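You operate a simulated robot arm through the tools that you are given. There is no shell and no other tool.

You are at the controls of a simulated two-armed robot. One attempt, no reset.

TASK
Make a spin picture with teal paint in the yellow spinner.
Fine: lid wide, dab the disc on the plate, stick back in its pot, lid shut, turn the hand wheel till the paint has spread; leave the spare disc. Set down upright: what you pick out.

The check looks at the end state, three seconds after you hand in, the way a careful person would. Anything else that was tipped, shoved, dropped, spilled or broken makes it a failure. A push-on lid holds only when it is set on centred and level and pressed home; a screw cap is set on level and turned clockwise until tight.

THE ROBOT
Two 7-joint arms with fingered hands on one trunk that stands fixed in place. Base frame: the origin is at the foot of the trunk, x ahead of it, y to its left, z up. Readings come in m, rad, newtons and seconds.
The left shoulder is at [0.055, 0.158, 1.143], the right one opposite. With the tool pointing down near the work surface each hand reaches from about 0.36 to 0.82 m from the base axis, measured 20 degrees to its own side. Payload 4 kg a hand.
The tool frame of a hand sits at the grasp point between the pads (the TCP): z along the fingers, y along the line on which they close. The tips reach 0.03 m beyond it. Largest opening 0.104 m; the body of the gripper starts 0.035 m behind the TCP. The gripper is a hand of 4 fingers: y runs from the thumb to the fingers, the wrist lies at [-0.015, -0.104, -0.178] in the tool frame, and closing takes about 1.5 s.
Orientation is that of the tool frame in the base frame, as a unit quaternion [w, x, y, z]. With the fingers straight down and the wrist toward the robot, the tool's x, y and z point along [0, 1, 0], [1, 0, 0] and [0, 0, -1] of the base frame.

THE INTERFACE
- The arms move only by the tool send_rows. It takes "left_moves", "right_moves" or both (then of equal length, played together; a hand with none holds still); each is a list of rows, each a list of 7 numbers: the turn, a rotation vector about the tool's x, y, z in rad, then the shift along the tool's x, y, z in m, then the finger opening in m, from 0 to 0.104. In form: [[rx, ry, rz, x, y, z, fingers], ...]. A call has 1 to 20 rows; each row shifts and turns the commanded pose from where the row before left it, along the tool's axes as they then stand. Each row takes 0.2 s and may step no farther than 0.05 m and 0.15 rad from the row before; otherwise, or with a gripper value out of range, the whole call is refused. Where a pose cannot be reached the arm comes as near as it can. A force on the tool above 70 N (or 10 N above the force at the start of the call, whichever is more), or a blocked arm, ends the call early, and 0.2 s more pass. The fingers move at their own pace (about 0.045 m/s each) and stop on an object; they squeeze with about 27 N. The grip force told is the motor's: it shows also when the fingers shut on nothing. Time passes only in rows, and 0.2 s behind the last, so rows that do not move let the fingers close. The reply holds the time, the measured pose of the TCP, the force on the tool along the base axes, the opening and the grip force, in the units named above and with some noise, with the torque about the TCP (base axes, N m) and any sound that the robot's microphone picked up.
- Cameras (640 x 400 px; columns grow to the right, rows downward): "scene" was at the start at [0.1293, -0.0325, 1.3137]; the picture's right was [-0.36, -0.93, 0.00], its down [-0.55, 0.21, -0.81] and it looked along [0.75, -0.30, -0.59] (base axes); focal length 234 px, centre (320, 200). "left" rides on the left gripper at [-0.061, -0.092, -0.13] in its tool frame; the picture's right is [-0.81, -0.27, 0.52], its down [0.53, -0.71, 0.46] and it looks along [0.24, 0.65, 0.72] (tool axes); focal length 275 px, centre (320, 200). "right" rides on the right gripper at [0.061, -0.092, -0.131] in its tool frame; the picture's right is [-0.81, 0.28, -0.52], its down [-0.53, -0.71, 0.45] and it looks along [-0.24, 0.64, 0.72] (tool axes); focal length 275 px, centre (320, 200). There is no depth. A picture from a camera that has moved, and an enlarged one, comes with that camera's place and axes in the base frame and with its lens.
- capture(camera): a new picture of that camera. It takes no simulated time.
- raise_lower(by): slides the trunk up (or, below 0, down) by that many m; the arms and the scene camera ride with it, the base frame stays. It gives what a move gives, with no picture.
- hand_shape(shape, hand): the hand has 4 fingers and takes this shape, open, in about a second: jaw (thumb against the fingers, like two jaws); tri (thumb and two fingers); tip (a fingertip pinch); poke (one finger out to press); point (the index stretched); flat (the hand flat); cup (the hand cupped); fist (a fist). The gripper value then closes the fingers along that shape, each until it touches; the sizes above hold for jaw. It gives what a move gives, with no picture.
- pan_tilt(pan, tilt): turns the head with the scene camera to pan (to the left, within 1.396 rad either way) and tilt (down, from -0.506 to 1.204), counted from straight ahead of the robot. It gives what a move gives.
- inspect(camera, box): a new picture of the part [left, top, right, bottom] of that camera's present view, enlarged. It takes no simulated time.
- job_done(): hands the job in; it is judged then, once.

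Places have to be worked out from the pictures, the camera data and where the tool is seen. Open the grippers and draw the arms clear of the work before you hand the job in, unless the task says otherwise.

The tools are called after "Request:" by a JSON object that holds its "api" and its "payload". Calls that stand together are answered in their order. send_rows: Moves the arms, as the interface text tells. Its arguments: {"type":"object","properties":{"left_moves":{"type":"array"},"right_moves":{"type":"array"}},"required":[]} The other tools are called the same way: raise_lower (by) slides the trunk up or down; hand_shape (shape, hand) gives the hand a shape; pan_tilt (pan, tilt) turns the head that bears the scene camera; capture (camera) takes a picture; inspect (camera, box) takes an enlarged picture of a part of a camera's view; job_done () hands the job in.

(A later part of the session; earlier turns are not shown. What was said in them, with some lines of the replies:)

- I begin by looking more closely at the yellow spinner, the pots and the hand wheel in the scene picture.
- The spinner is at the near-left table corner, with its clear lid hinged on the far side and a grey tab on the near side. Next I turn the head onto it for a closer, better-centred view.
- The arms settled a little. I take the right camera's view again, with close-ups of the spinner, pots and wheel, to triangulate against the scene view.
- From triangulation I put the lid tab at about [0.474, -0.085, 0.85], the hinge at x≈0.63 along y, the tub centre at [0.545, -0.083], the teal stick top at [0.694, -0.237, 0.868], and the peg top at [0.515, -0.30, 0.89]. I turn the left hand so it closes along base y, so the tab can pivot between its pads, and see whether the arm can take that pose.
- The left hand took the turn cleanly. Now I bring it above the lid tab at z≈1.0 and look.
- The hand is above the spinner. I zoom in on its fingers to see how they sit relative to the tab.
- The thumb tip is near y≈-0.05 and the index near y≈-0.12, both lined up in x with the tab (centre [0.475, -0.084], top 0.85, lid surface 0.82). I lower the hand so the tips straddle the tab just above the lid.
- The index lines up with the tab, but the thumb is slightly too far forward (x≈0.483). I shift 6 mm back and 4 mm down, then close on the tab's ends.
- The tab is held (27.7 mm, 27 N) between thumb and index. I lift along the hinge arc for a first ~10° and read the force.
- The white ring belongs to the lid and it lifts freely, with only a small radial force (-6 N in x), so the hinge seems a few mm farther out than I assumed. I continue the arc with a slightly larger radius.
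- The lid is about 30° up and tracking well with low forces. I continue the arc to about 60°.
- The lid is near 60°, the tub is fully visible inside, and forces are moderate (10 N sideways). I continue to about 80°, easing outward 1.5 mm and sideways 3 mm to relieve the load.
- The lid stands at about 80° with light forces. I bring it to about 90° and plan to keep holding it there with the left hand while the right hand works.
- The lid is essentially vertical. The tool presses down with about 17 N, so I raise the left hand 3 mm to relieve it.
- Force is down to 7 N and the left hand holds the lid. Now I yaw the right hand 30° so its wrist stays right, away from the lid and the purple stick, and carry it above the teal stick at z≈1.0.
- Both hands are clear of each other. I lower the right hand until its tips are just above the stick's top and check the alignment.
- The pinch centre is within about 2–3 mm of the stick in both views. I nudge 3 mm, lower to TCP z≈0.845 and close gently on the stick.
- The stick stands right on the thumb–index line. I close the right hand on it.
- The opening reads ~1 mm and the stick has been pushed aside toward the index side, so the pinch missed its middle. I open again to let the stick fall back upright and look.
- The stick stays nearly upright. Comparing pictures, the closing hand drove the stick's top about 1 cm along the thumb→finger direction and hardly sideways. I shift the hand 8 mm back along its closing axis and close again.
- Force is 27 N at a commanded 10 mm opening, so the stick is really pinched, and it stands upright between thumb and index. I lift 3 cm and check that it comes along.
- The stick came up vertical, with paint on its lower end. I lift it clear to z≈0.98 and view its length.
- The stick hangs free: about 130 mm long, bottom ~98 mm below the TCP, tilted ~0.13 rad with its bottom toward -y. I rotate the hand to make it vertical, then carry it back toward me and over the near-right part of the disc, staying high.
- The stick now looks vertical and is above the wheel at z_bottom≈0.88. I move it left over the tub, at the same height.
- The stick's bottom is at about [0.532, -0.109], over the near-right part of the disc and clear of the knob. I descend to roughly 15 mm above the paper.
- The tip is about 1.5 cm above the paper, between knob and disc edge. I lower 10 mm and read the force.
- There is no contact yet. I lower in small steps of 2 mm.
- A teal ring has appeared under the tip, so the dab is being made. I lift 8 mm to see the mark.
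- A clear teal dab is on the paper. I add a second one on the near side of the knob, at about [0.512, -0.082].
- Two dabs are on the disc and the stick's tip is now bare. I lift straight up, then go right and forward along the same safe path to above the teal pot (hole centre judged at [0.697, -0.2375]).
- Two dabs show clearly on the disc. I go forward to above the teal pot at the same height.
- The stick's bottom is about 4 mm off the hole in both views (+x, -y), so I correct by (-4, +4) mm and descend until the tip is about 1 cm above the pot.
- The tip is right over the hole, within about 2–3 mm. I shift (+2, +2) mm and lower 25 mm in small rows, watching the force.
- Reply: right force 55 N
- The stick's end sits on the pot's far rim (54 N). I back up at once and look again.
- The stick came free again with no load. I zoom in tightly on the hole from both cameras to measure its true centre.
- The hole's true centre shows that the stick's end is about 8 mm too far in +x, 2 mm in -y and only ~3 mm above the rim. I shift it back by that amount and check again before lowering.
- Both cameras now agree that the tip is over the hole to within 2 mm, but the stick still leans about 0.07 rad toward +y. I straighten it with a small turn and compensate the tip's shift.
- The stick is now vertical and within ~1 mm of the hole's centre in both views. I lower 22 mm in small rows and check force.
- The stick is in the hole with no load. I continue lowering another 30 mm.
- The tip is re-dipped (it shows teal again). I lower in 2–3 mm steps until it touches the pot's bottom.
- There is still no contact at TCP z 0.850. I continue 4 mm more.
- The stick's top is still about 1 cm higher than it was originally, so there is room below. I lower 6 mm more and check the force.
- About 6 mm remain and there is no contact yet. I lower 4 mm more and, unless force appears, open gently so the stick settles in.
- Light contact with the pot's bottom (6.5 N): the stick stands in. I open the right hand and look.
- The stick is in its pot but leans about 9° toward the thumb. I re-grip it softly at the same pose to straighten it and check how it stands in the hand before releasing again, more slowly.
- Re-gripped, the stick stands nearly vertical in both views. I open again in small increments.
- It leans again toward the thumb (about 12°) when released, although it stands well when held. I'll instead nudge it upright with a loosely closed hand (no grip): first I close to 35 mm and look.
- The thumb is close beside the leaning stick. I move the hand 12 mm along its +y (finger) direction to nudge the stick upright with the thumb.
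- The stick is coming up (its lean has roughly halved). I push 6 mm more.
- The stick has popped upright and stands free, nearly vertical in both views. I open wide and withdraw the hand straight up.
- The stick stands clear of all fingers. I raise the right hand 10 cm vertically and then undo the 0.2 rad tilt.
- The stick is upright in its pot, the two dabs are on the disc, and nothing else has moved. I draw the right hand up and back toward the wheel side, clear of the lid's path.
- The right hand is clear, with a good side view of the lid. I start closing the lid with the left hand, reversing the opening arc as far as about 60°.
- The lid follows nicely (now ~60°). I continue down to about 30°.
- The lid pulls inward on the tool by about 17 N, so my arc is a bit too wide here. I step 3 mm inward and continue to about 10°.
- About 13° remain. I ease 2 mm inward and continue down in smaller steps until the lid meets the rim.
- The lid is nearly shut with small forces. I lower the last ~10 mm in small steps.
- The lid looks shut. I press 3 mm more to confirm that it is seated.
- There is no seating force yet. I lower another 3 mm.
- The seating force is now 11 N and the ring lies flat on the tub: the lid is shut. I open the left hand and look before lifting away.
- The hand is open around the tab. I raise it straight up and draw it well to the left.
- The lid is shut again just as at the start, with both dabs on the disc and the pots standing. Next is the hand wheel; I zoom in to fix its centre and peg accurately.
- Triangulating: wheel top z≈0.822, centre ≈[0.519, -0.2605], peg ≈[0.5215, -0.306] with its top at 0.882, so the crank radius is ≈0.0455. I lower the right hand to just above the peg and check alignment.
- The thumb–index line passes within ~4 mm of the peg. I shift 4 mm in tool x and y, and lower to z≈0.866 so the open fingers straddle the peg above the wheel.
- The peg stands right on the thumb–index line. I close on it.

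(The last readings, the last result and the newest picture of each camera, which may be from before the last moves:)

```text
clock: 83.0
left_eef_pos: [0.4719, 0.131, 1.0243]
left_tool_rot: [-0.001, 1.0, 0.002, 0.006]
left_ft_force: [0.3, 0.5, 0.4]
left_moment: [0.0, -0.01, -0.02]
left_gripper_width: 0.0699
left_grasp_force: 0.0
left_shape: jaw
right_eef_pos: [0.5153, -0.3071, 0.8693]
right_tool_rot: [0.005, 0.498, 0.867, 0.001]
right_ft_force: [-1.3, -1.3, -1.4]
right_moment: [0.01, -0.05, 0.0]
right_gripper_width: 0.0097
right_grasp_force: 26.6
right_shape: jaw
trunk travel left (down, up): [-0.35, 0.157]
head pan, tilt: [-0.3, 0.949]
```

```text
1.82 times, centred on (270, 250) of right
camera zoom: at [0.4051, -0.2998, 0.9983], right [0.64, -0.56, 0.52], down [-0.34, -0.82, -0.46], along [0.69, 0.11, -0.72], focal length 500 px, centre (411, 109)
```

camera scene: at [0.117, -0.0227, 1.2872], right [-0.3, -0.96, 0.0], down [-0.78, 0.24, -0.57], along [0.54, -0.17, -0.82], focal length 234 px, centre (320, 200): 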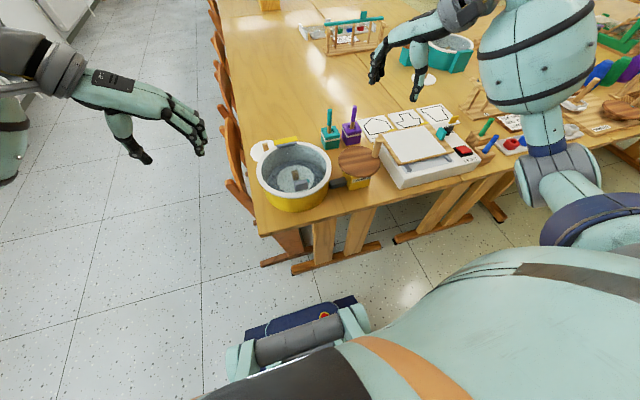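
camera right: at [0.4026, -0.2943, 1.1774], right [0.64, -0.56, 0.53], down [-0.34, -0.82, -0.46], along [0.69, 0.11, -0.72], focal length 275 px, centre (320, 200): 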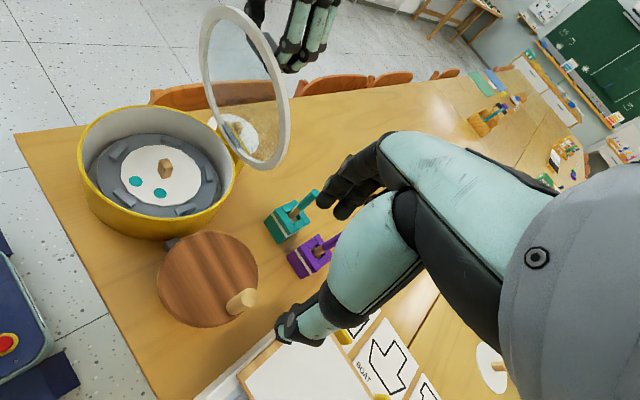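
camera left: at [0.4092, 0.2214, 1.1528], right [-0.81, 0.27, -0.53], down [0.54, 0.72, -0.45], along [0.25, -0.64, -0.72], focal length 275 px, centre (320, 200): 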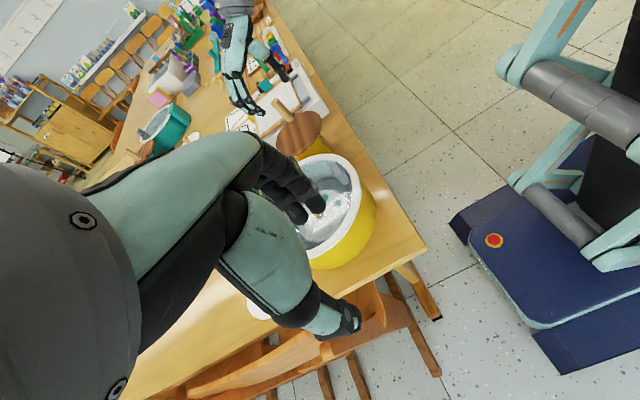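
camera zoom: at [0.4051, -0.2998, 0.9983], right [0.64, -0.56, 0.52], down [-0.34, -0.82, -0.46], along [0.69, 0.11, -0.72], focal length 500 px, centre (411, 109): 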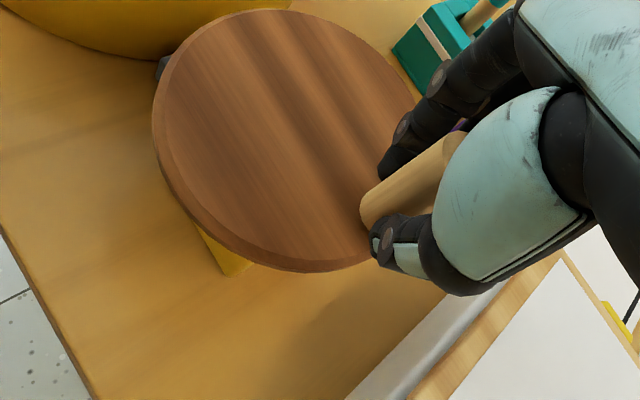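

The peg is held firmly (27 N) with no side load. I crank the first 45° counter-clockwise slowly and read the forces.

Request:
{"api": "send_rows", "payload": {"right_moves": [[0, 0, 0, -0.0033, 0.0083, 0, 0.0], [0, 0, 0, -0.0015, 0.0089, 0, 0.0], [0, 0, 0, 0.0002, 0.0089, 0, 0.0], [0, 0, 0, 0.0019, 0.0087, 0, 0.0], [0, 0, 0, 0, 0, 0, 0.0]]}}

Request:
{"api": "inspect", "payload": {"camera": "scene", "box": [250, 100, 410, 210]}}

Request:
{"api": "inspect", "payload": {"camera": "right", "box": [60, 100, 400, 360]}}

```text
clock: 84.2
left_eef_pos: [0.4711, 0.1301, 1.0233]
left_tool_rot: [-0.001, 1.0, 0.001, 0.005]
left_ft_force: [-1.2, -0.4, 0.0]
left_moment: [-0.01, -0.02, 0.04]
left_gripper_width: 0.0698
left_grasp_force: 0.0
left_shape: jaw
right_eef_pos: [0.5494, -0.2908, 0.8687]
right_tool_rot: [0.005, 0.498, 0.867, 0.001]
right_ft_force: [4.7, -3.8, -0.9]
right_moment: [-0.06, -0.17, -0.07]
right_gripper_width: 0.0094
right_grasp_force: 27.2
right_shape: jaw
trunk travel left (down, up): [-0.35, 0.157]
head pan, tilt: [-0.3, 0.949]
```

```text
3.64 times, centred on (330, 155) of scene
camera zoom: at [0.1174, -0.0229, 1.2872], right [-0.3, -0.96, 0.0], down [-0.79, 0.24, -0.57], along [0.54, -0.17, -0.82], focal length 849 px, centre (284, 364)
```

zoom: 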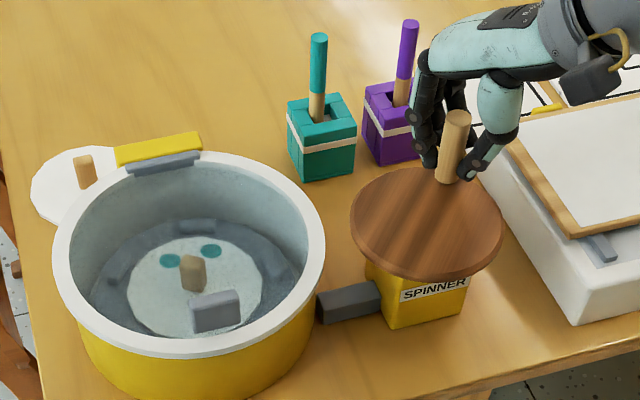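

```text
1.54 times, centred on (230, 230) of right
camera zoom: at [0.4379, -0.2843, 0.9983], right [0.64, -0.56, 0.52], down [-0.34, -0.82, -0.46], along [0.69, 0.11, -0.72], focal length 424 px, centre (458, 154)
```

zoom: 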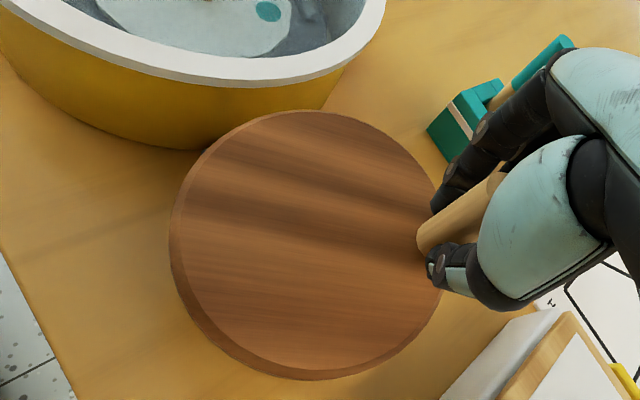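

The plate turns inside (about four times faster than the wheel) and the forces are tiny. I continue another 90° around.

Request:
{"api": "send_rows", "payload": {"right_moves": [[0, 0, 0, 0.0046, 0.0111, 0, 0.0], [0, 0, 0, 0.0079, 0.0092, 0, 0.0], [0, 0, 0, 0.0099, 0.0068, 0, 0.0], [0, 0, 0, 0.0114, 0.0041, 0, 0.0], [0, 0, 0, 0.012, 0.001, 0, 0.0], [0, 0, 0, 0.0118, -0.0022, 0, 0.0], [0, 0, 0, 0, 0, 0, 0.0]]}}

Request:
{"api": "inspect", "payload": {"camera": "scene", "box": [250, 100, 410, 210]}}

Request:
{"api": "inspect", "payload": {"camera": "right", "box": [60, 100, 400, 360]}}

```text
clock: 85.8
left_eef_pos: [0.4698, 0.131, 1.024]
left_tool_rot: [0.0, 1.0, 0.002, 0.006]
left_ft_force: [0.3, 0.2, -0.8]
left_moment: [0.01, -0.03, -0.04]
left_gripper_width: 0.0696
left_grasp_force: 0.1
left_shape: jaw
right_eef_pos: [0.5434, -0.2274, 0.8688]
right_tool_rot: [0.005, 0.5, 0.866, 0.002]
right_ft_force: [-2.4, -3.9, 5.9]
right_moment: [-0.09, 0.05, 0.04]
right_gripper_width: 0.0092
right_grasp_force: 27.2
right_shape: jaw
trunk travel left (down, up): [-0.35, 0.157]
head pan, tilt: [-0.3, 0.949]
```

```text
3.64 times, centred on (330, 155) of scene
camera zoom: at [0.1156, -0.0223, 1.2874], right [-0.3, -0.96, 0.0], down [-0.78, 0.24, -0.57], along [0.55, -0.17, -0.82], focal length 849 px, centre (284, 364)
```

zoom: 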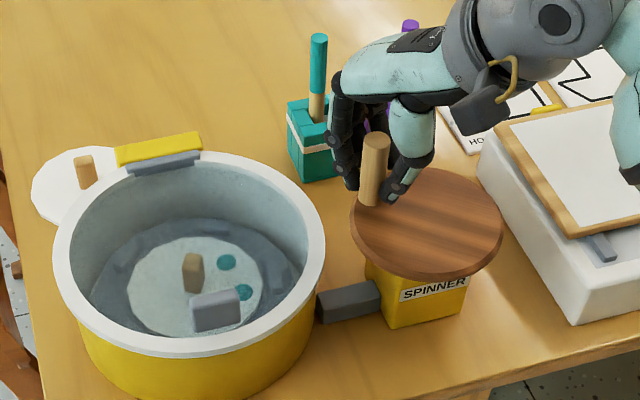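

```text
1.54 times, centred on (230, 230) of right
camera zoom: at [0.4328, -0.2199, 0.9976], right [0.64, -0.56, 0.53], down [-0.34, -0.82, -0.46], along [0.69, 0.11, -0.72], focal length 424 px, centre (458, 154)
```

zoom: 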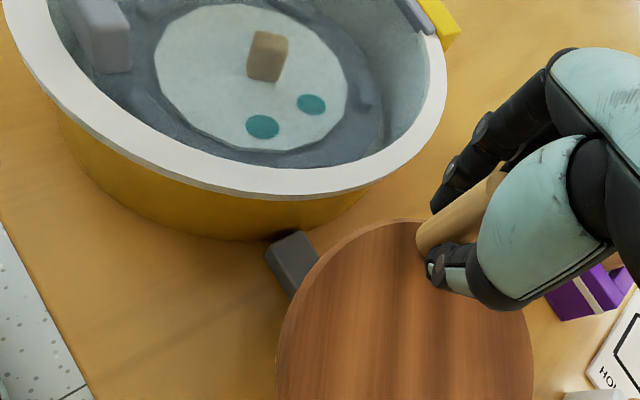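

The force stays low and the plate turns freely. I complete the revolution.

Request:
{"api": "send_rows", "payload": {"right_moves": [[0, 0, 0, 0.0109, -0.0052, 0, 0.0], [0, 0, 0, 0.0092, -0.0079, 0, 0.0], [0, 0, 0, 0.0069, -0.01, 0, 0.0], [0, 0, 0, 0.004, -0.0114, 0, 0.0], [0, 0, 0, 0.0009, -0.0121, 0, 0.0], [0, 0, 0, -0.0022, -0.0119, 0, 0.0], [0, 0, 0, -0.0052, -0.0109, 0, 0.0], [0, 0, 0, -0.0079, -0.0092, 0, 0.0], [0, 0, 0, -0.01, -0.0069, 0, 0.0], [0, 0, 0, 0, 0, 0, 0.0]]}}

Request:
{"api": "inspect", "payload": {"camera": "scene", "box": [250, 100, 410, 210]}}

```text
clock: 88.0
left_eef_pos: [0.471, 0.1309, 1.0232]
left_tool_rot: [0.001, 1.0, 0.001, 0.007]
left_ft_force: [0.0, 0.4, -0.4]
left_moment: [-0.01, 0.0, -0.02]
left_gripper_width: 0.0696
left_grasp_force: 0.0
left_shape: jaw
right_eef_pos: [0.4693, -0.2625, 0.8685]
right_tool_rot: [0.005, 0.499, 0.867, 0.001]
right_ft_force: [7.6, 1.4, 9.7]
right_moment: [0.09, -0.3, 0.01]
right_gripper_width: 0.0098
right_grasp_force: 26.7
right_shape: jaw
trunk travel left (down, up): [-0.35, 0.157]
head pan, tilt: [-0.3, 0.949]
```

```text
3.64 times, centred on (330, 155) of scene
camera zoom: at [0.1169, -0.0212, 1.2873], right [-0.3, -0.96, 0.0], down [-0.78, 0.24, -0.57], along [0.54, -0.17, -0.82], focal length 849 px, centre (284, 364)
```

zoom: 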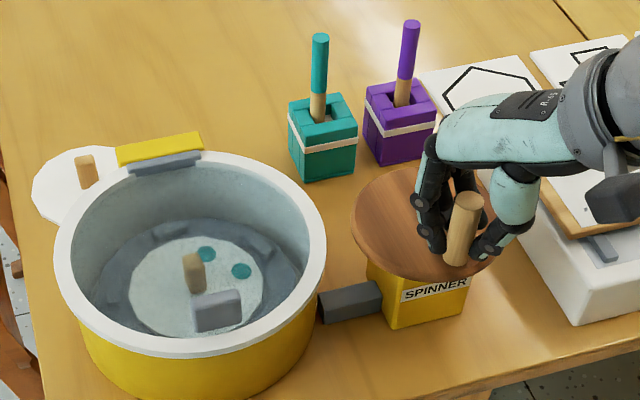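

One revolution works fine. I now speed up to 30° per row for 20 rows, with a 1 mm centre correction.

Request:
{"api": "send_rows", "payload": {"right_moves": [[0, 0, 0, -0.0239, -0.0041, 0, 0.0], [0, 0, 0, -0.0227, 0.0074, 0, 0.0], [0, 0, 0, -0.016, 0.0178, 0, 0.0], [0, 0, 0, -0.005, 0.0234, 0, 0.0], [0, 0, 0, 0.0074, 0.0227, 0, 0.0], [0, 0, 0, 0.0178, 0.016, 0, 0.0], [0, 0, 0, 0.0234, 0.005, 0, 0.0], [0, 0, 0, 0.0227, -0.0074, 0, 0.0], [0, 0, 0, 0.016, -0.0178, 0, 0.0], [0, 0, 0, 0.005, -0.0234, 0, 0.0], [0, 0, 0, -0.0074, -0.0227, 0, 0.0], [0, 0, 0, -0.0178, -0.016, 0, 0.0], [0, 0, 0, -0.0234, -0.005, 0, 0.0], [0, 0, 0, -0.0227, 0.0074, 0, 0.0], [0, 0, 0, -0.016, 0.0178, 0, 0.0], [0, 0, 0, -0.005, 0.0234, 0, 0.0], [0, 0, 0, 0.0074, 0.0227, 0, 0.0], [0, 0, 0, 0.0178, 0.016, 0, 0.0], [0, 0, 0, 0.0234, 0.005, 0, 0.0], [0, 0, 0, 0.0227, -0.0074, 0, 0.0]]}}

Request:
{"api": "inspect", "payload": {"camera": "scene", "box": [250, 100, 410, 210]}}

Request:
{"api": "inspect", "payload": {"camera": "right", "box": [60, 60, 400, 360]}}

```text
clock: 92.2
left_eef_pos: [0.4694, 0.1297, 1.0244]
left_tool_rot: [-0.001, 1.0, 0.002, 0.007]
left_ft_force: [0.0, 0.2, 1.0]
left_moment: [0.0, -0.01, -0.06]
left_gripper_width: 0.0697
left_grasp_force: 0.1
left_shape: jaw
right_eef_pos: [0.5361, -0.2209, 0.8682]
right_tool_rot: [0.005, 0.499, 0.866, 0.001]
right_ft_force: [-1.9, -2.4, 2.9]
right_moment: [-0.02, 0.02, 0.02]
right_gripper_width: 0.0088
right_grasp_force: 26.9
right_shape: jaw
trunk travel left (down, up): [-0.35, 0.157]
head pan, tilt: [-0.3, 0.949]
```

```text
3.64 times, centred on (330, 155) of scene
camera zoom: at [0.1148, -0.0224, 1.2874], right [-0.3, -0.96, 0.0], down [-0.78, 0.24, -0.57], along [0.55, -0.17, -0.82], focal length 849 px, centre (284, 364)
```

zoom: 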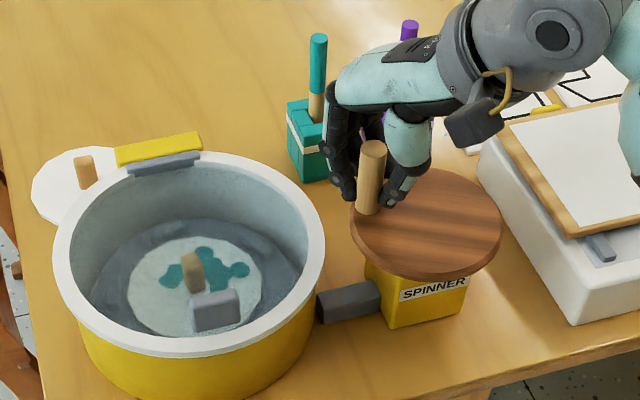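

```text
1.33 times, centred on (230, 210) of right
camera zoom: at [0.4252, -0.2135, 0.9972], right [0.64, -0.56, 0.53], down [-0.34, -0.82, -0.46], along [0.69, 0.11, -0.72], focal length 367 px, centre (440, 187)
```

zoom: 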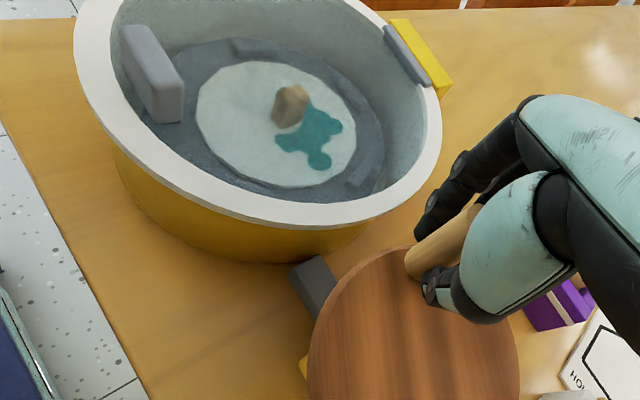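

The paint has begun to spread. I keep cranking at this speed for another 20 rows.

Request:
{"api": "send_rows", "payload": {"right_moves": [[0, 0, 0, 0.016, -0.0178, 0, 0.0], [0, 0, 0, 0.005, -0.0234, 0, 0.0], [0, 0, 0, -0.0074, -0.0227, 0, 0.0], [0, 0, 0, -0.0178, -0.016, 0, 0.0], [0, 0, 0, -0.0234, -0.005, 0, 0.0], [0, 0, 0, -0.0227, 0.0074, 0, 0.0], [0, 0, 0, -0.016, 0.0178, 0, 0.0], [0, 0, 0, -0.005, 0.0234, 0, 0.0], [0, 0, 0, 0.0074, 0.0227, 0, 0.0], [0, 0, 0, 0.0178, 0.016, 0, 0.0], [0, 0, 0, 0.0234, 0.005, 0, 0.0], [0, 0, 0, 0.0227, -0.0074, 0, 0.0], [0, 0, 0, 0.016, -0.0178, 0, 0.0], [0, 0, 0, 0.005, -0.0234, 0, 0.0], [0, 0, 0, -0.0074, -0.0227, 0, 0.0], [0, 0, 0, -0.0178, -0.016, 0, 0.0], [0, 0, 0, -0.0234, -0.005, 0, 0.0], [0, 0, 0, -0.0227, 0.0074, 0, 0.0], [0, 0, 0, -0.016, 0.0178, 0, 0.0], [0, 0, 0, -0.005, 0.0234, 0, 0.0]]}}

Request:
{"api": "inspect", "payload": {"camera": "scene", "box": [250, 100, 410, 210]}}

```text
clock: 96.4
left_eef_pos: [0.4719, 0.1325, 1.0232]
left_tool_rot: [0.001, 1.0, 0.002, 0.005]
left_ft_force: [0.9, 0.4, -0.6]
left_moment: [-0.02, -0.01, -0.01]
left_gripper_width: 0.07
left_grasp_force: 0.1
left_shape: jaw
right_eef_pos: [0.5418, -0.2982, 0.8671]
right_tool_rot: [0.003, 0.498, 0.867, 0.001]
right_ft_force: [-0.9, 1.4, 0.4]
right_moment: [0.08, -0.05, 0.03]
right_gripper_width: 0.0087
right_grasp_force: 26.7
right_shape: jaw
trunk travel left (down, up): [-0.35, 0.157]
head pan, tilt: [-0.3, 0.949]
```

```text
3.64 times, centred on (330, 155) of scene
camera zoom: at [0.1177, -0.021, 1.2871], right [-0.3, -0.96, 0.01], down [-0.79, 0.24, -0.57], along [0.54, -0.17, -0.82], focal length 849 px, centre (284, 364)
```

zoom: 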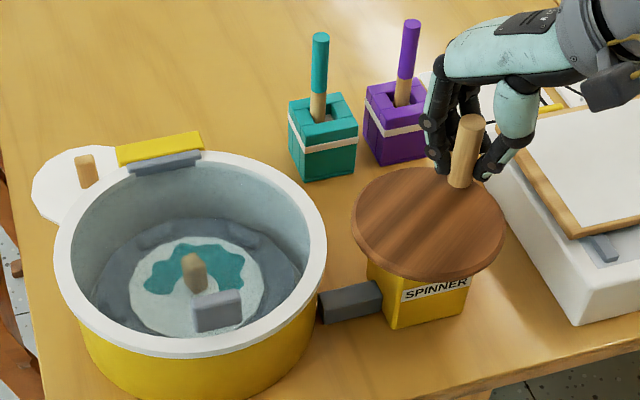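

The paint now covers a good arc of the disc. I continue another 20 rows.

Request:
{"api": "send_rows", "payload": {"right_moves": [[0, 0, 0, 0.0074, 0.0227, 0, 0.0], [0, 0, 0, 0.0178, 0.016, 0, 0.0], [0, 0, 0, 0.0234, 0.005, 0, 0.0], [0, 0, 0, 0.0227, -0.0074, 0, 0.0], [0, 0, 0, 0.016, -0.0178, 0, 0.0], [0, 0, 0, 0.005, -0.0234, 0, 0.0], [0, 0, 0, -0.0074, -0.0227, 0, 0.0], [0, 0, 0, -0.0178, -0.016, 0, 0.0], [0, 0, 0, -0.0234, -0.005, 0, 0.0], [0, 0, 0, -0.0227, 0.0074, 0, 0.0], [0, 0, 0, -0.016, 0.0178, 0, 0.0], [0, 0, 0, -0.005, 0.0234, 0, 0.0], [0, 0, 0, 0.0074, 0.0227, 0, 0.0], [0, 0, 0, 0.0178, 0.016, 0, 0.0], [0, 0, 0, 0.0234, 0.005, 0, 0.0], [0, 0, 0, 0.0227, -0.0074, 0, 0.0], [0, 0, 0, 0.016, -0.0178, 0, 0.0], [0, 0, 0, 0.005, -0.0234, 0, 0.0], [0, 0, 0, -0.0074, -0.0227, 0, 0.0], [0, 0, 0, -0.0178, -0.016, 0, 0.0]]}}

Request:
{"api": "inspect", "payload": {"camera": "scene", "box": [250, 100, 410, 210]}}

```text
clock: 100.6
left_eef_pos: [0.4707, 0.1299, 1.0235]
left_tool_rot: [0.0, 1.0, 0.003, 0.006]
left_ft_force: [-0.1, -0.3, -1.0]
left_moment: [0.04, 0.02, -0.02]
left_gripper_width: 0.0698
left_grasp_force: 0.0
left_shape: jaw
right_eef_pos: [0.47, -0.2661, 0.8683]
right_tool_rot: [0.005, 0.499, 0.867, 0.002]
right_ft_force: [1.6, 0.0, 4.9]
right_moment: [0.04, -0.11, 0.0]
right_gripper_width: 0.0086
right_grasp_force: 26.8
right_shape: jaw
trunk travel left (down, up): [-0.35, 0.157]
head pan, tilt: [-0.3, 0.949]
```

```text
3.64 times, centred on (330, 155) of scene
camera zoom: at [0.1162, -0.0226, 1.2874], right [-0.3, -0.96, 0.0], down [-0.78, 0.24, -0.57], along [0.55, -0.17, -0.82], focal length 849 px, centre (284, 364)
```

zoom: 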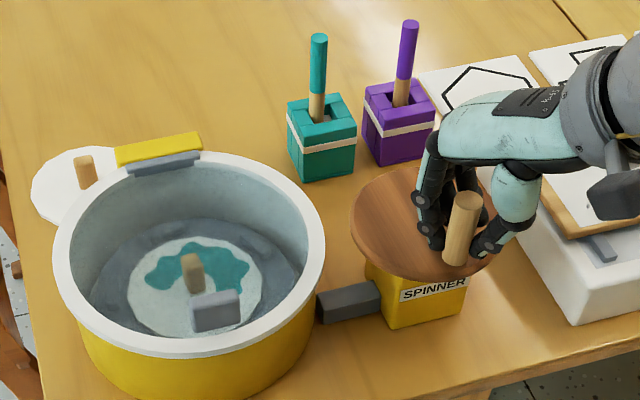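

I zoom in on the disc through the lid to judge how far the paint has spread.

Request:
{"api": "inspect", "payload": {"camera": "scene", "box": [268, 150, 328, 195]}}

Request:
{"api": "capture", "payload": {"camera": "right"}}

Request:
{"api": "capture", "payload": {"camera": "left"}}

```text
8.89 times, centred on (298, 172) of scene
camera zoom: at [0.1162, -0.0226, 1.2874], right [-0.3, -0.96, 0.0], down [-0.78, 0.24, -0.57], along [0.55, -0.17, -0.82], focal length 2076 px, centre (516, 444)
```

zoom: 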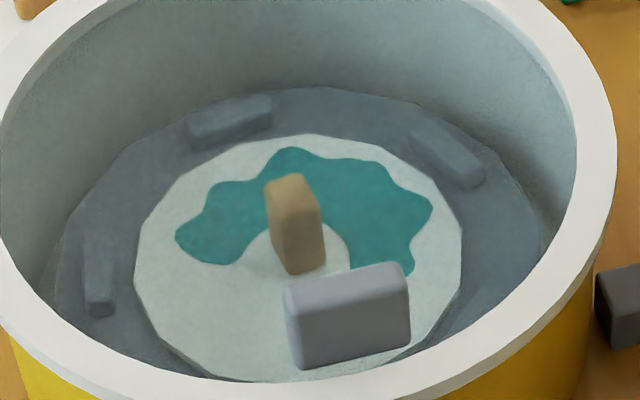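

```text
taken
camera right: at [0.3588, -0.2582, 0.997], right [0.64, -0.56, 0.53], down [-0.34, -0.82, -0.46], along [0.69, 0.11, -0.72], focal length 275 px, centre (320, 200)
```

right: 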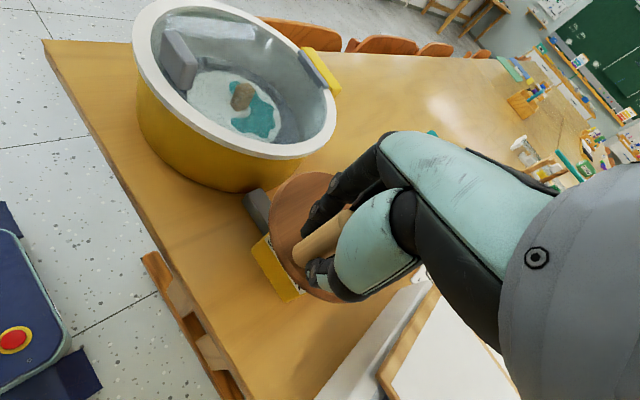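

```text
taken
camera left: at [0.4089, 0.2209, 1.1531], right [-0.81, 0.27, -0.53], down [0.54, 0.72, -0.45], along [0.25, -0.64, -0.72], focal length 275 px, centre (320, 200)
```

left: 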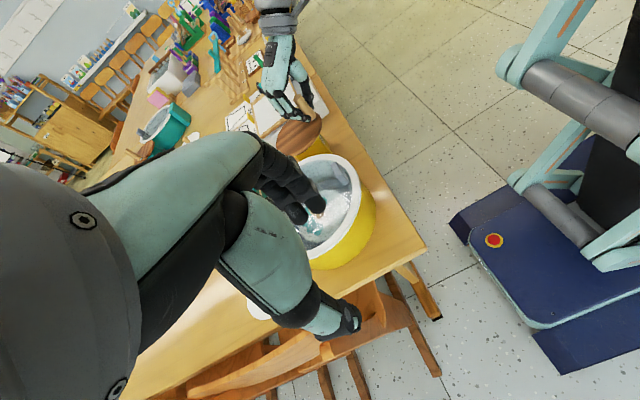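

The paint forms a broad lobed arc. I crank 20 more rows to see whether it keeps growing.

Request:
{"api": "send_rows", "payload": {"right_moves": [[0, 0, 0, -0.0234, -0.005, 0, 0.0], [0, 0, 0, -0.0227, 0.0074, 0, 0.0], [0, 0, 0, -0.016, 0.0178, 0, 0.0], [0, 0, 0, -0.005, 0.0234, 0, 0.0], [0, 0, 0, 0.0074, 0.0227, 0, 0.0], [0, 0, 0, 0.0178, 0.016, 0, 0.0], [0, 0, 0, 0.0234, 0.005, 0, 0.0], [0, 0, 0, 0.0227, -0.0074, 0, 0.0], [0, 0, 0, 0.016, -0.0178, 0, 0.0], [0, 0, 0, 0.005, -0.0234, 0, 0.0], [0, 0, 0, -0.0074, -0.0227, 0, 0.0], [0, 0, 0, -0.0178, -0.016, 0, 0.0], [0, 0, 0, -0.0234, -0.005, 0, 0.0], [0, 0, 0, -0.0227, 0.0074, 0, 0.0], [0, 0, 0, -0.016, 0.0178, 0, 0.0], [0, 0, 0, -0.005, 0.0234, 0, 0.0], [0, 0, 0, 0.0074, 0.0227, 0, 0.0], [0, 0, 0, 0.0178, 0.016, 0, 0.0], [0, 0, 0, 0.0234, 0.005, 0, 0.0], [0, 0, 0, 0.0227, -0.0074, 0, 0.0]]}}

Request:
{"api": "inspect", "payload": {"camera": "scene", "box": [268, 150, 328, 195]}}

Request:
{"api": "inspect", "payload": {"camera": "right", "box": [60, 60, 400, 360]}}

```text
clock: 104.8
left_eef_pos: [0.4702, 0.1303, 1.0251]
left_tool_rot: [-0.001, 1.0, 0.001, 0.007]
left_ft_force: [-0.4, 0.2, 0.2]
left_moment: [0.04, -0.04, -0.01]
left_gripper_width: 0.0696
left_grasp_force: 0.0
left_shape: jaw
right_eef_pos: [0.5354, -0.2213, 0.8675]
right_tool_rot: [0.006, 0.499, 0.867, 0.001]
right_ft_force: [-2.7, -7.6, 7.0]
right_moment: [-0.09, 0.04, 0.01]
right_gripper_width: 0.0092
right_grasp_force: 26.7
right_shape: jaw
trunk travel left (down, up): [-0.35, 0.157]
head pan, tilt: [-0.3, 0.949]
```

```text
8.89 times, centred on (298, 172) of scene
camera zoom: at [0.1144, -0.0226, 1.2875], right [-0.3, -0.96, 0.0], down [-0.78, 0.24, -0.57], along [0.55, -0.17, -0.82], focal length 2076 px, centre (516, 444)
```

zoom: 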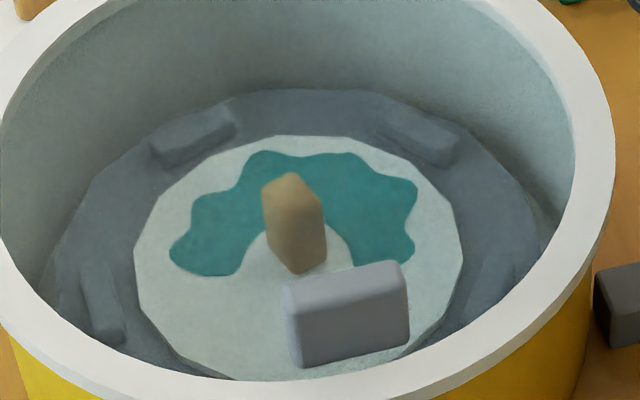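

```text
1.33 times, centred on (230, 210) of right
camera zoom: at [0.4231, -0.2137, 0.9964], right [0.64, -0.56, 0.53], down [-0.34, -0.82, -0.46], along [0.69, 0.11, -0.72], focal length 367 px, centre (440, 187)
```

zoom: 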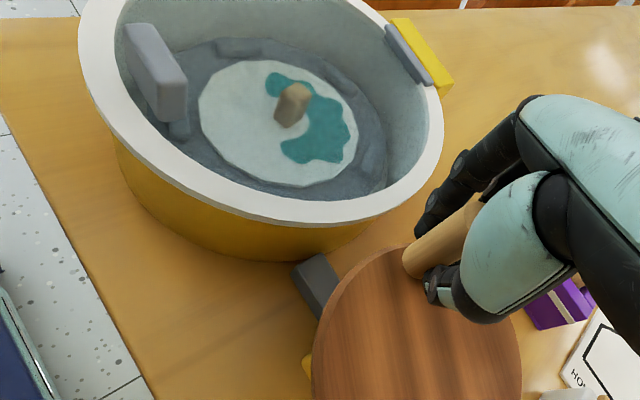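

The shape looks the same size as 4 s ago, so the paint seems fully spread. I do one last 20-row set to confirm it and bring the peg to the right-hand side for release.

Request:
{"api": "send_rows", "payload": {"right_moves": [[0, 0, 0, 0.016, -0.0178, 0, 0.0], [0, 0, 0, 0.005, -0.0234, 0, 0.0], [0, 0, 0, -0.0074, -0.0227, 0, 0.0], [0, 0, 0, -0.0178, -0.016, 0, 0.0], [0, 0, 0, -0.0234, -0.005, 0, 0.0], [0, 0, 0, -0.0227, 0.0074, 0, 0.0], [0, 0, 0, -0.016, 0.0178, 0, 0.0], [0, 0, 0, -0.005, 0.0234, 0, 0.0], [0, 0, 0, 0.0074, 0.0227, 0, 0.0], [0, 0, 0, 0.0178, 0.016, 0, 0.0], [0, 0, 0, 0.0234, 0.005, 0, 0.0], [0, 0, 0, 0.0227, -0.0074, 0, 0.0], [0, 0, 0, 0.016, -0.0178, 0, 0.0], [0, 0, 0, 0.005, -0.0234, 0, 0.0], [0, 0, 0, -0.0074, -0.0227, 0, 0.0], [0, 0, 0, -0.0178, -0.016, 0, 0.0], [0, 0, 0, -0.0234, -0.005, 0, 0.0], [0, 0, 0, -0.0227, 0.0074, 0, 0.0], [0, 0, 0, -0.016, 0.0178, 0, 0.0], [0, 0, 0, 0, 0, 0, 0.0]]}}

Request:
{"api": "inspect", "payload": {"camera": "scene", "box": [268, 150, 328, 195]}}

Request:
{"api": "inspect", "payload": {"camera": "scene", "box": [250, 100, 410, 210]}}

```text
clock: 109.0
left_eef_pos: [0.4703, 0.1295, 1.0248]
left_tool_rot: [0.0, 1.0, 0.002, 0.006]
left_ft_force: [-0.9, -0.8, -0.3]
left_moment: [0.0, -0.03, -0.04]
left_gripper_width: 0.0695
left_grasp_force: 0.0
left_shape: jaw
right_eef_pos: [0.5164, -0.3085, 0.8672]
right_tool_rot: [0.006, 0.498, 0.867, 0.002]
right_ft_force: [0.6, -6.8, 5.2]
right_moment: [-0.05, -0.12, -0.02]
right_gripper_width: 0.0083
right_grasp_force: 27.2
right_shape: jaw
trunk travel left (down, up): [-0.35, 0.157]
head pan, tilt: [-0.3, 0.949]
```

```text
8.89 times, centred on (298, 172) of scene
camera zoom: at [0.1152, -0.0227, 1.2874], right [-0.3, -0.96, 0.0], down [-0.78, 0.24, -0.57], along [0.55, -0.17, -0.82], focal length 2076 px, centre (516, 444)
```

zoom: 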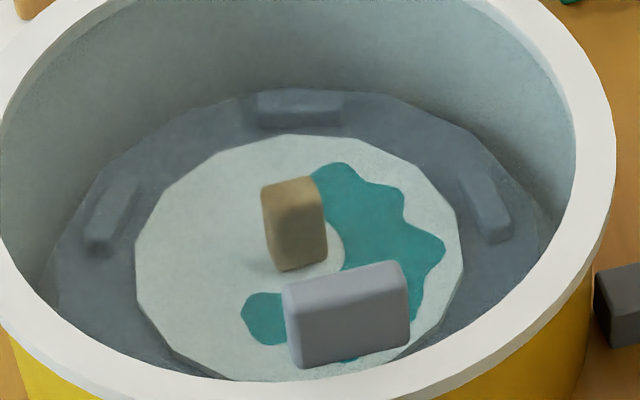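

```text
3.64 times, centred on (330, 155) of scene
camera zoom: at [0.1152, -0.0227, 1.2874], right [-0.3, -0.96, 0.0], down [-0.78, 0.24, -0.57], along [0.55, -0.17, -0.82], focal length 849 px, centre (284, 364)
```

zoom: 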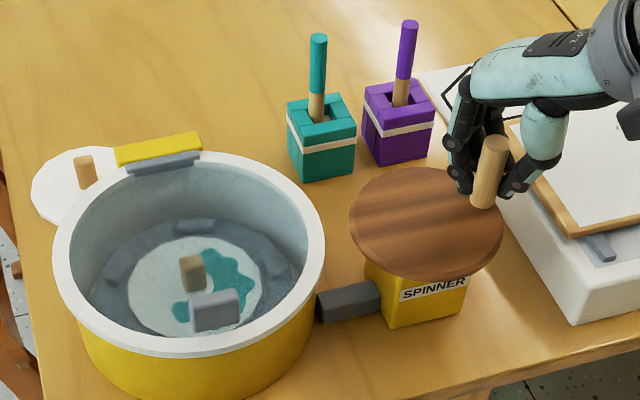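

The spread shape no longer changes with further turning, so the picture is finished. I release the peg and raise the right hand.

Request:
{"api": "send_rows", "payload": {"right_moves": [[0, 0, 0, 0, 0, 0, 0.02], [0, 0, 0, 0, 0, 0, 0.04], [0, 0, 0, 0, 0, 0, 0.06], [0, 0, 0, 0, 0, 0, 0.07], [0, 0, 0, 0, 0, 0, 0.07], [0, 0, 0, 0, 0, -0.02, 0.07], [0, 0, 0, 0, 0, -0.04, 0.07], [0, 0, 0, 0, 0, -0.045, 0.07], [0, 0, 0, 0, 0, -0.045, 0.07], [0, 0, 0, 0, 0, -0.03, 0.07], [0, 0, 0, 0, 0, 0, 0.07]]}}

Request:
{"api": "capture", "payload": {"camera": "scene"}}

Request:
{"api": "inspect", "payload": {"camera": "scene", "box": [240, 90, 430, 215]}}

Request:
{"api": "capture", "payload": {"camera": "right"}}

```text
clock: 111.4
left_eef_pos: [0.4708, 0.1299, 1.0226]
left_tool_rot: [-0.001, 1.0, 0.002, 0.006]
left_ft_force: [-0.5, -0.4, 0.9]
left_moment: [-0.01, 0.03, -0.01]
left_gripper_width: 0.0695
left_grasp_force: 0.0
left_shape: jaw
right_eef_pos: [0.5145, -0.3054, 1.0476]
right_tool_rot: [0.004, 0.498, 0.867, 0.001]
right_ft_force: [-0.7, -0.2, -1.1]
right_moment: [0.0, 0.04, 0.01]
right_gripper_width: 0.0697
right_grasp_force: 0.0
right_shape: jaw
trunk travel left (down, up): [-0.35, 0.157]
head pan, tilt: [-0.3, 0.949]
```

```text
taken
camera scene: at [0.1166, -0.0222, 1.2873], right [-0.3, -0.96, 0.0], down [-0.78, 0.24, -0.57], along [0.55, -0.17, -0.82], focal length 234 px, centre (320, 200)
```

scene: 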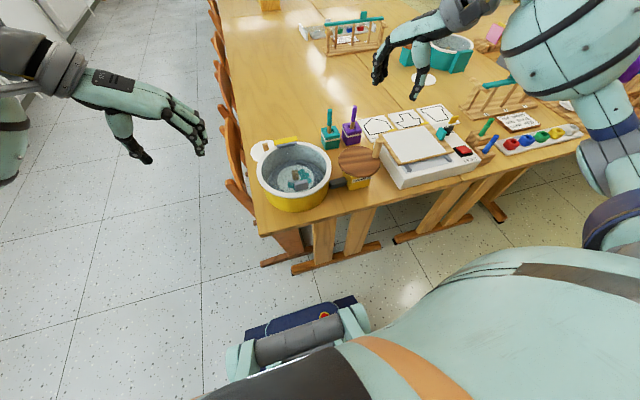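

```text
3.20 times, centred on (335, 152) of scene
camera zoom: at [0.1166, -0.0222, 1.2873], right [-0.3, -0.96, 0.0], down [-0.78, 0.24, -0.57], along [0.55, -0.17, -0.82], focal length 747 px, centre (272, 352)
```

zoom: 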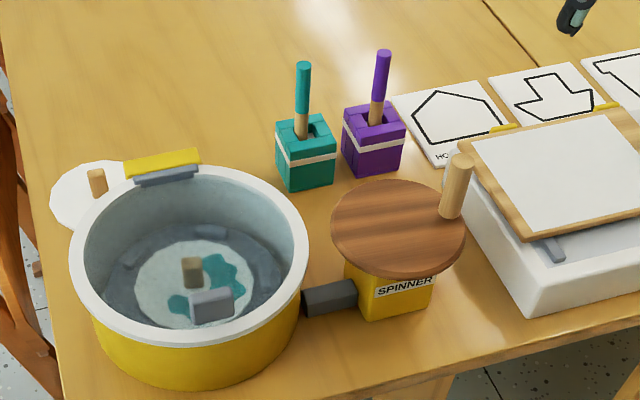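

```text
taken
camera right: at [0.4027, -0.299, 1.1774], right [0.64, -0.56, 0.52], down [-0.34, -0.82, -0.46], along [0.69, 0.11, -0.72], focal length 275 px, centre (320, 200)
```

right: 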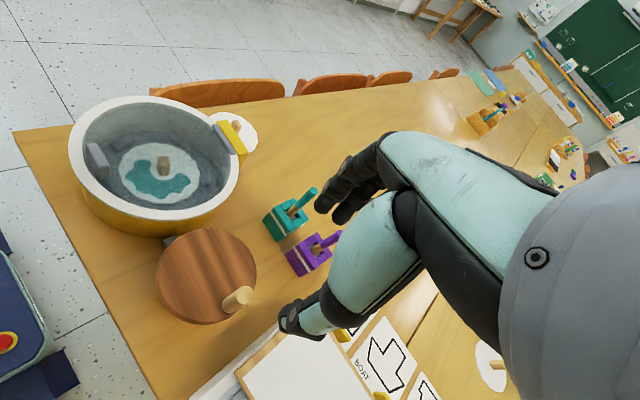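

Everything is in place. I compare the shut lid with the very first picture using the same zoom, and check the stick once more.

Request:
{"api": "inspect", "payload": {"camera": "scene", "box": [240, 130, 352, 200]}}

Request:
{"api": "inspect", "payload": {"camera": "scene", "box": [310, 95, 422, 165]}}

Request:
{"api": "inspect", "payload": {"camera": "right", "box": [50, 80, 270, 250]}}

```text
5.71 times, centred on (296, 165) of scene
camera zoom: at [0.1166, -0.0222, 1.2873], right [-0.3, -0.96, 0.0], down [-0.78, 0.24, -0.57], along [0.55, -0.17, -0.82], focal length 1335 px, centre (457, 400)
```

zoom: 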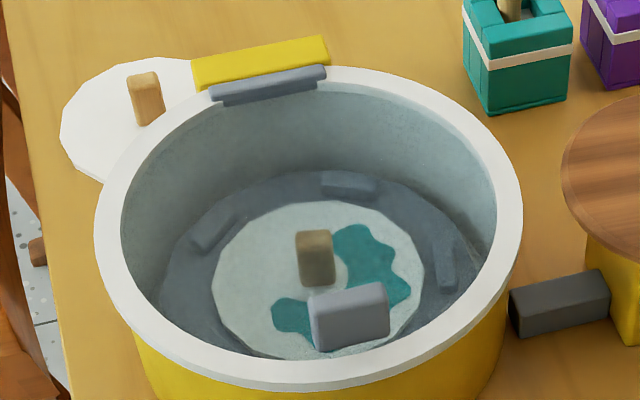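

```text
5.71 times, centred on (366, 130) of scene
camera zoom: at [0.1166, -0.0222, 1.2873], right [-0.3, -0.96, 0.0], down [-0.78, 0.24, -0.57], along [0.55, -0.17, -0.82], focal length 1335 px, centre (57, 600)
```

zoom: 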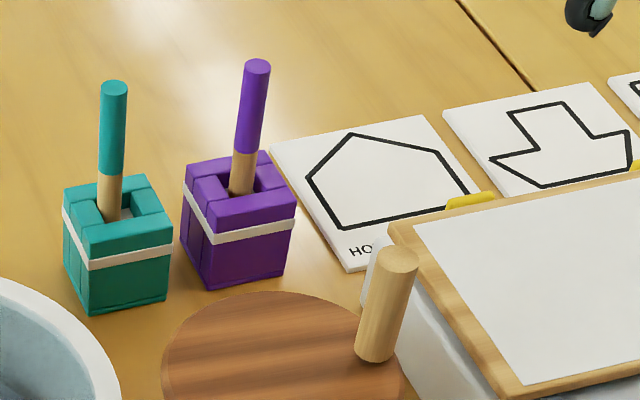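

```text
2.35 times, centred on (160, 165) of right
camera zoom: at [0.4027, -0.299, 1.1774], right [0.64, -0.56, 0.52], down [-0.34, -0.82, -0.46], along [0.69, 0.11, -0.72], focal length 648 px, centre (696, 282)
```

zoom: 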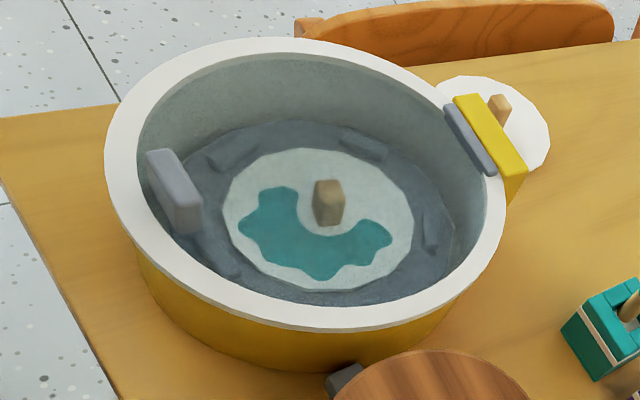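

The lid ring sits exactly where it did at the start, the paint has spread, and the stick stands upright in its pot. I draw both arms back, up and open.

Request:
{"api": "send_rows", "payload": {"left_moves": [[0, 0, 0, 0, 0, -0.03, 0.08], [0, 0, 0, 0, -0.02, -0.03, 0.09], [0, 0, 0, 0, -0.02, -0.03, 0.1], [0, 0, 0, 0, 0, -0.02, 0.1], [0, 0, 0, 0, 0, 0, 0.1]], "right_moves": [[0, 0, 0, 0.0037, -0.0338, -0.025, 0.08], [0, 0, 0, 0.0037, -0.0338, -0.025, 0.09], [0, 0, 0, 0.0037, -0.0338, -0.025, 0.1], [0, 0, 0, 0.0036, -0.0338, -0.025, 0.1], [0, 0, 0, 0, 0, 0, 0.1]]}}

Request:
{"api": "capture", "payload": {"camera": "scene"}}

Request:
{"api": "inspect", "payload": {"camera": "scene", "box": [240, 90, 430, 215]}}

```text
clock: 112.6
left_eef_pos: [0.4737, 0.1758, 1.1349]
left_tool_rot: [0.0, 1.0, 0.002, 0.005]
left_ft_force: [0.6, -0.4, 0.0]
left_moment: [0.02, 0.03, -0.02]
left_gripper_width: 0.1
left_grasp_force: 0.0
left_shape: jaw
right_eef_pos: [0.3948, -0.3602, 1.1482]
right_tool_rot: [0.004, 0.498, 0.867, 0.0]
right_ft_force: [-0.9, 0.1, 0.6]
right_moment: [-0.01, 0.01, 0.02]
right_gripper_width: 0.0997
right_grasp_force: 0.1
right_shape: jaw
trunk travel left (down, up): [-0.35, 0.157]
head pan, tilt: [-0.3, 0.949]
```

```text
taken
camera scene: at [0.1178, -0.0214, 1.2871], right [-0.3, -0.96, 0.0], down [-0.79, 0.24, -0.57], along [0.54, -0.17, -0.82], focal length 234 px, centre (320, 200)
```

scene: 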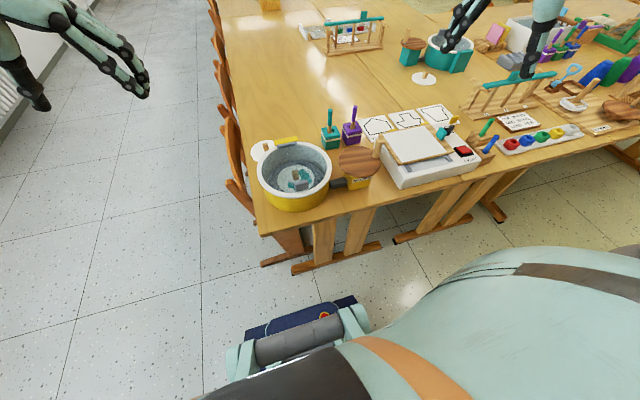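

```text
3.20 times, centred on (335, 152) of scene
camera zoom: at [0.1178, -0.0214, 1.2871], right [-0.3, -0.96, 0.0], down [-0.79, 0.24, -0.57], along [0.54, -0.17, -0.82], focal length 747 px, centre (272, 352)
```

zoom: 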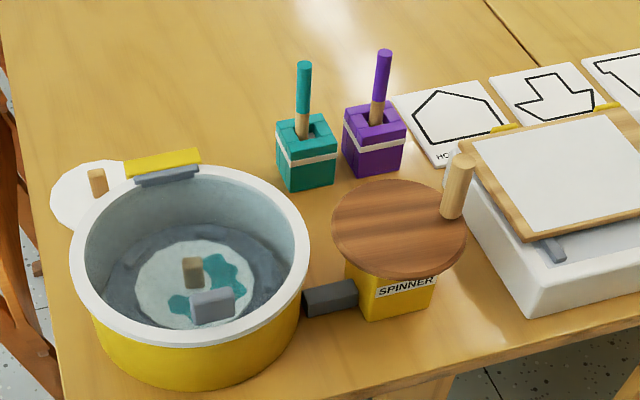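

Both arms are clear and open. The lid is shut, the teal paint has spread on the disc, the stick stands upright in the teal pot, and the spare disc and the other items are untouched. I hand the job in.

Request:
{"api": "job_done", "payload": {}}

```text
The job is handed in.
```

I made the teal spin picture in the yellow spinner and handed the job in. The result of the check has not come back.

- **Paint:** I made two teal dabs on the disc and turned the hand wheel about nine times. The paint spread into a broad lobed arc and stopped growing with more turns.
- **Lid:** It is shut, and in the camera view it sits in the same place as at the start.
- **Stick:** It is back in the teal pot, standing upright.
- **Everything else:** The spare disc, the purple pot and the other things in view look unmoved.

When I put the stick back, it first landed on the rim of the pot and pressed down with about 54 N before I lifted it off. The pot did not appear to move or get damaged. Once in the pot the stick leaned about 12°, so I nudged it upright with the open hand.
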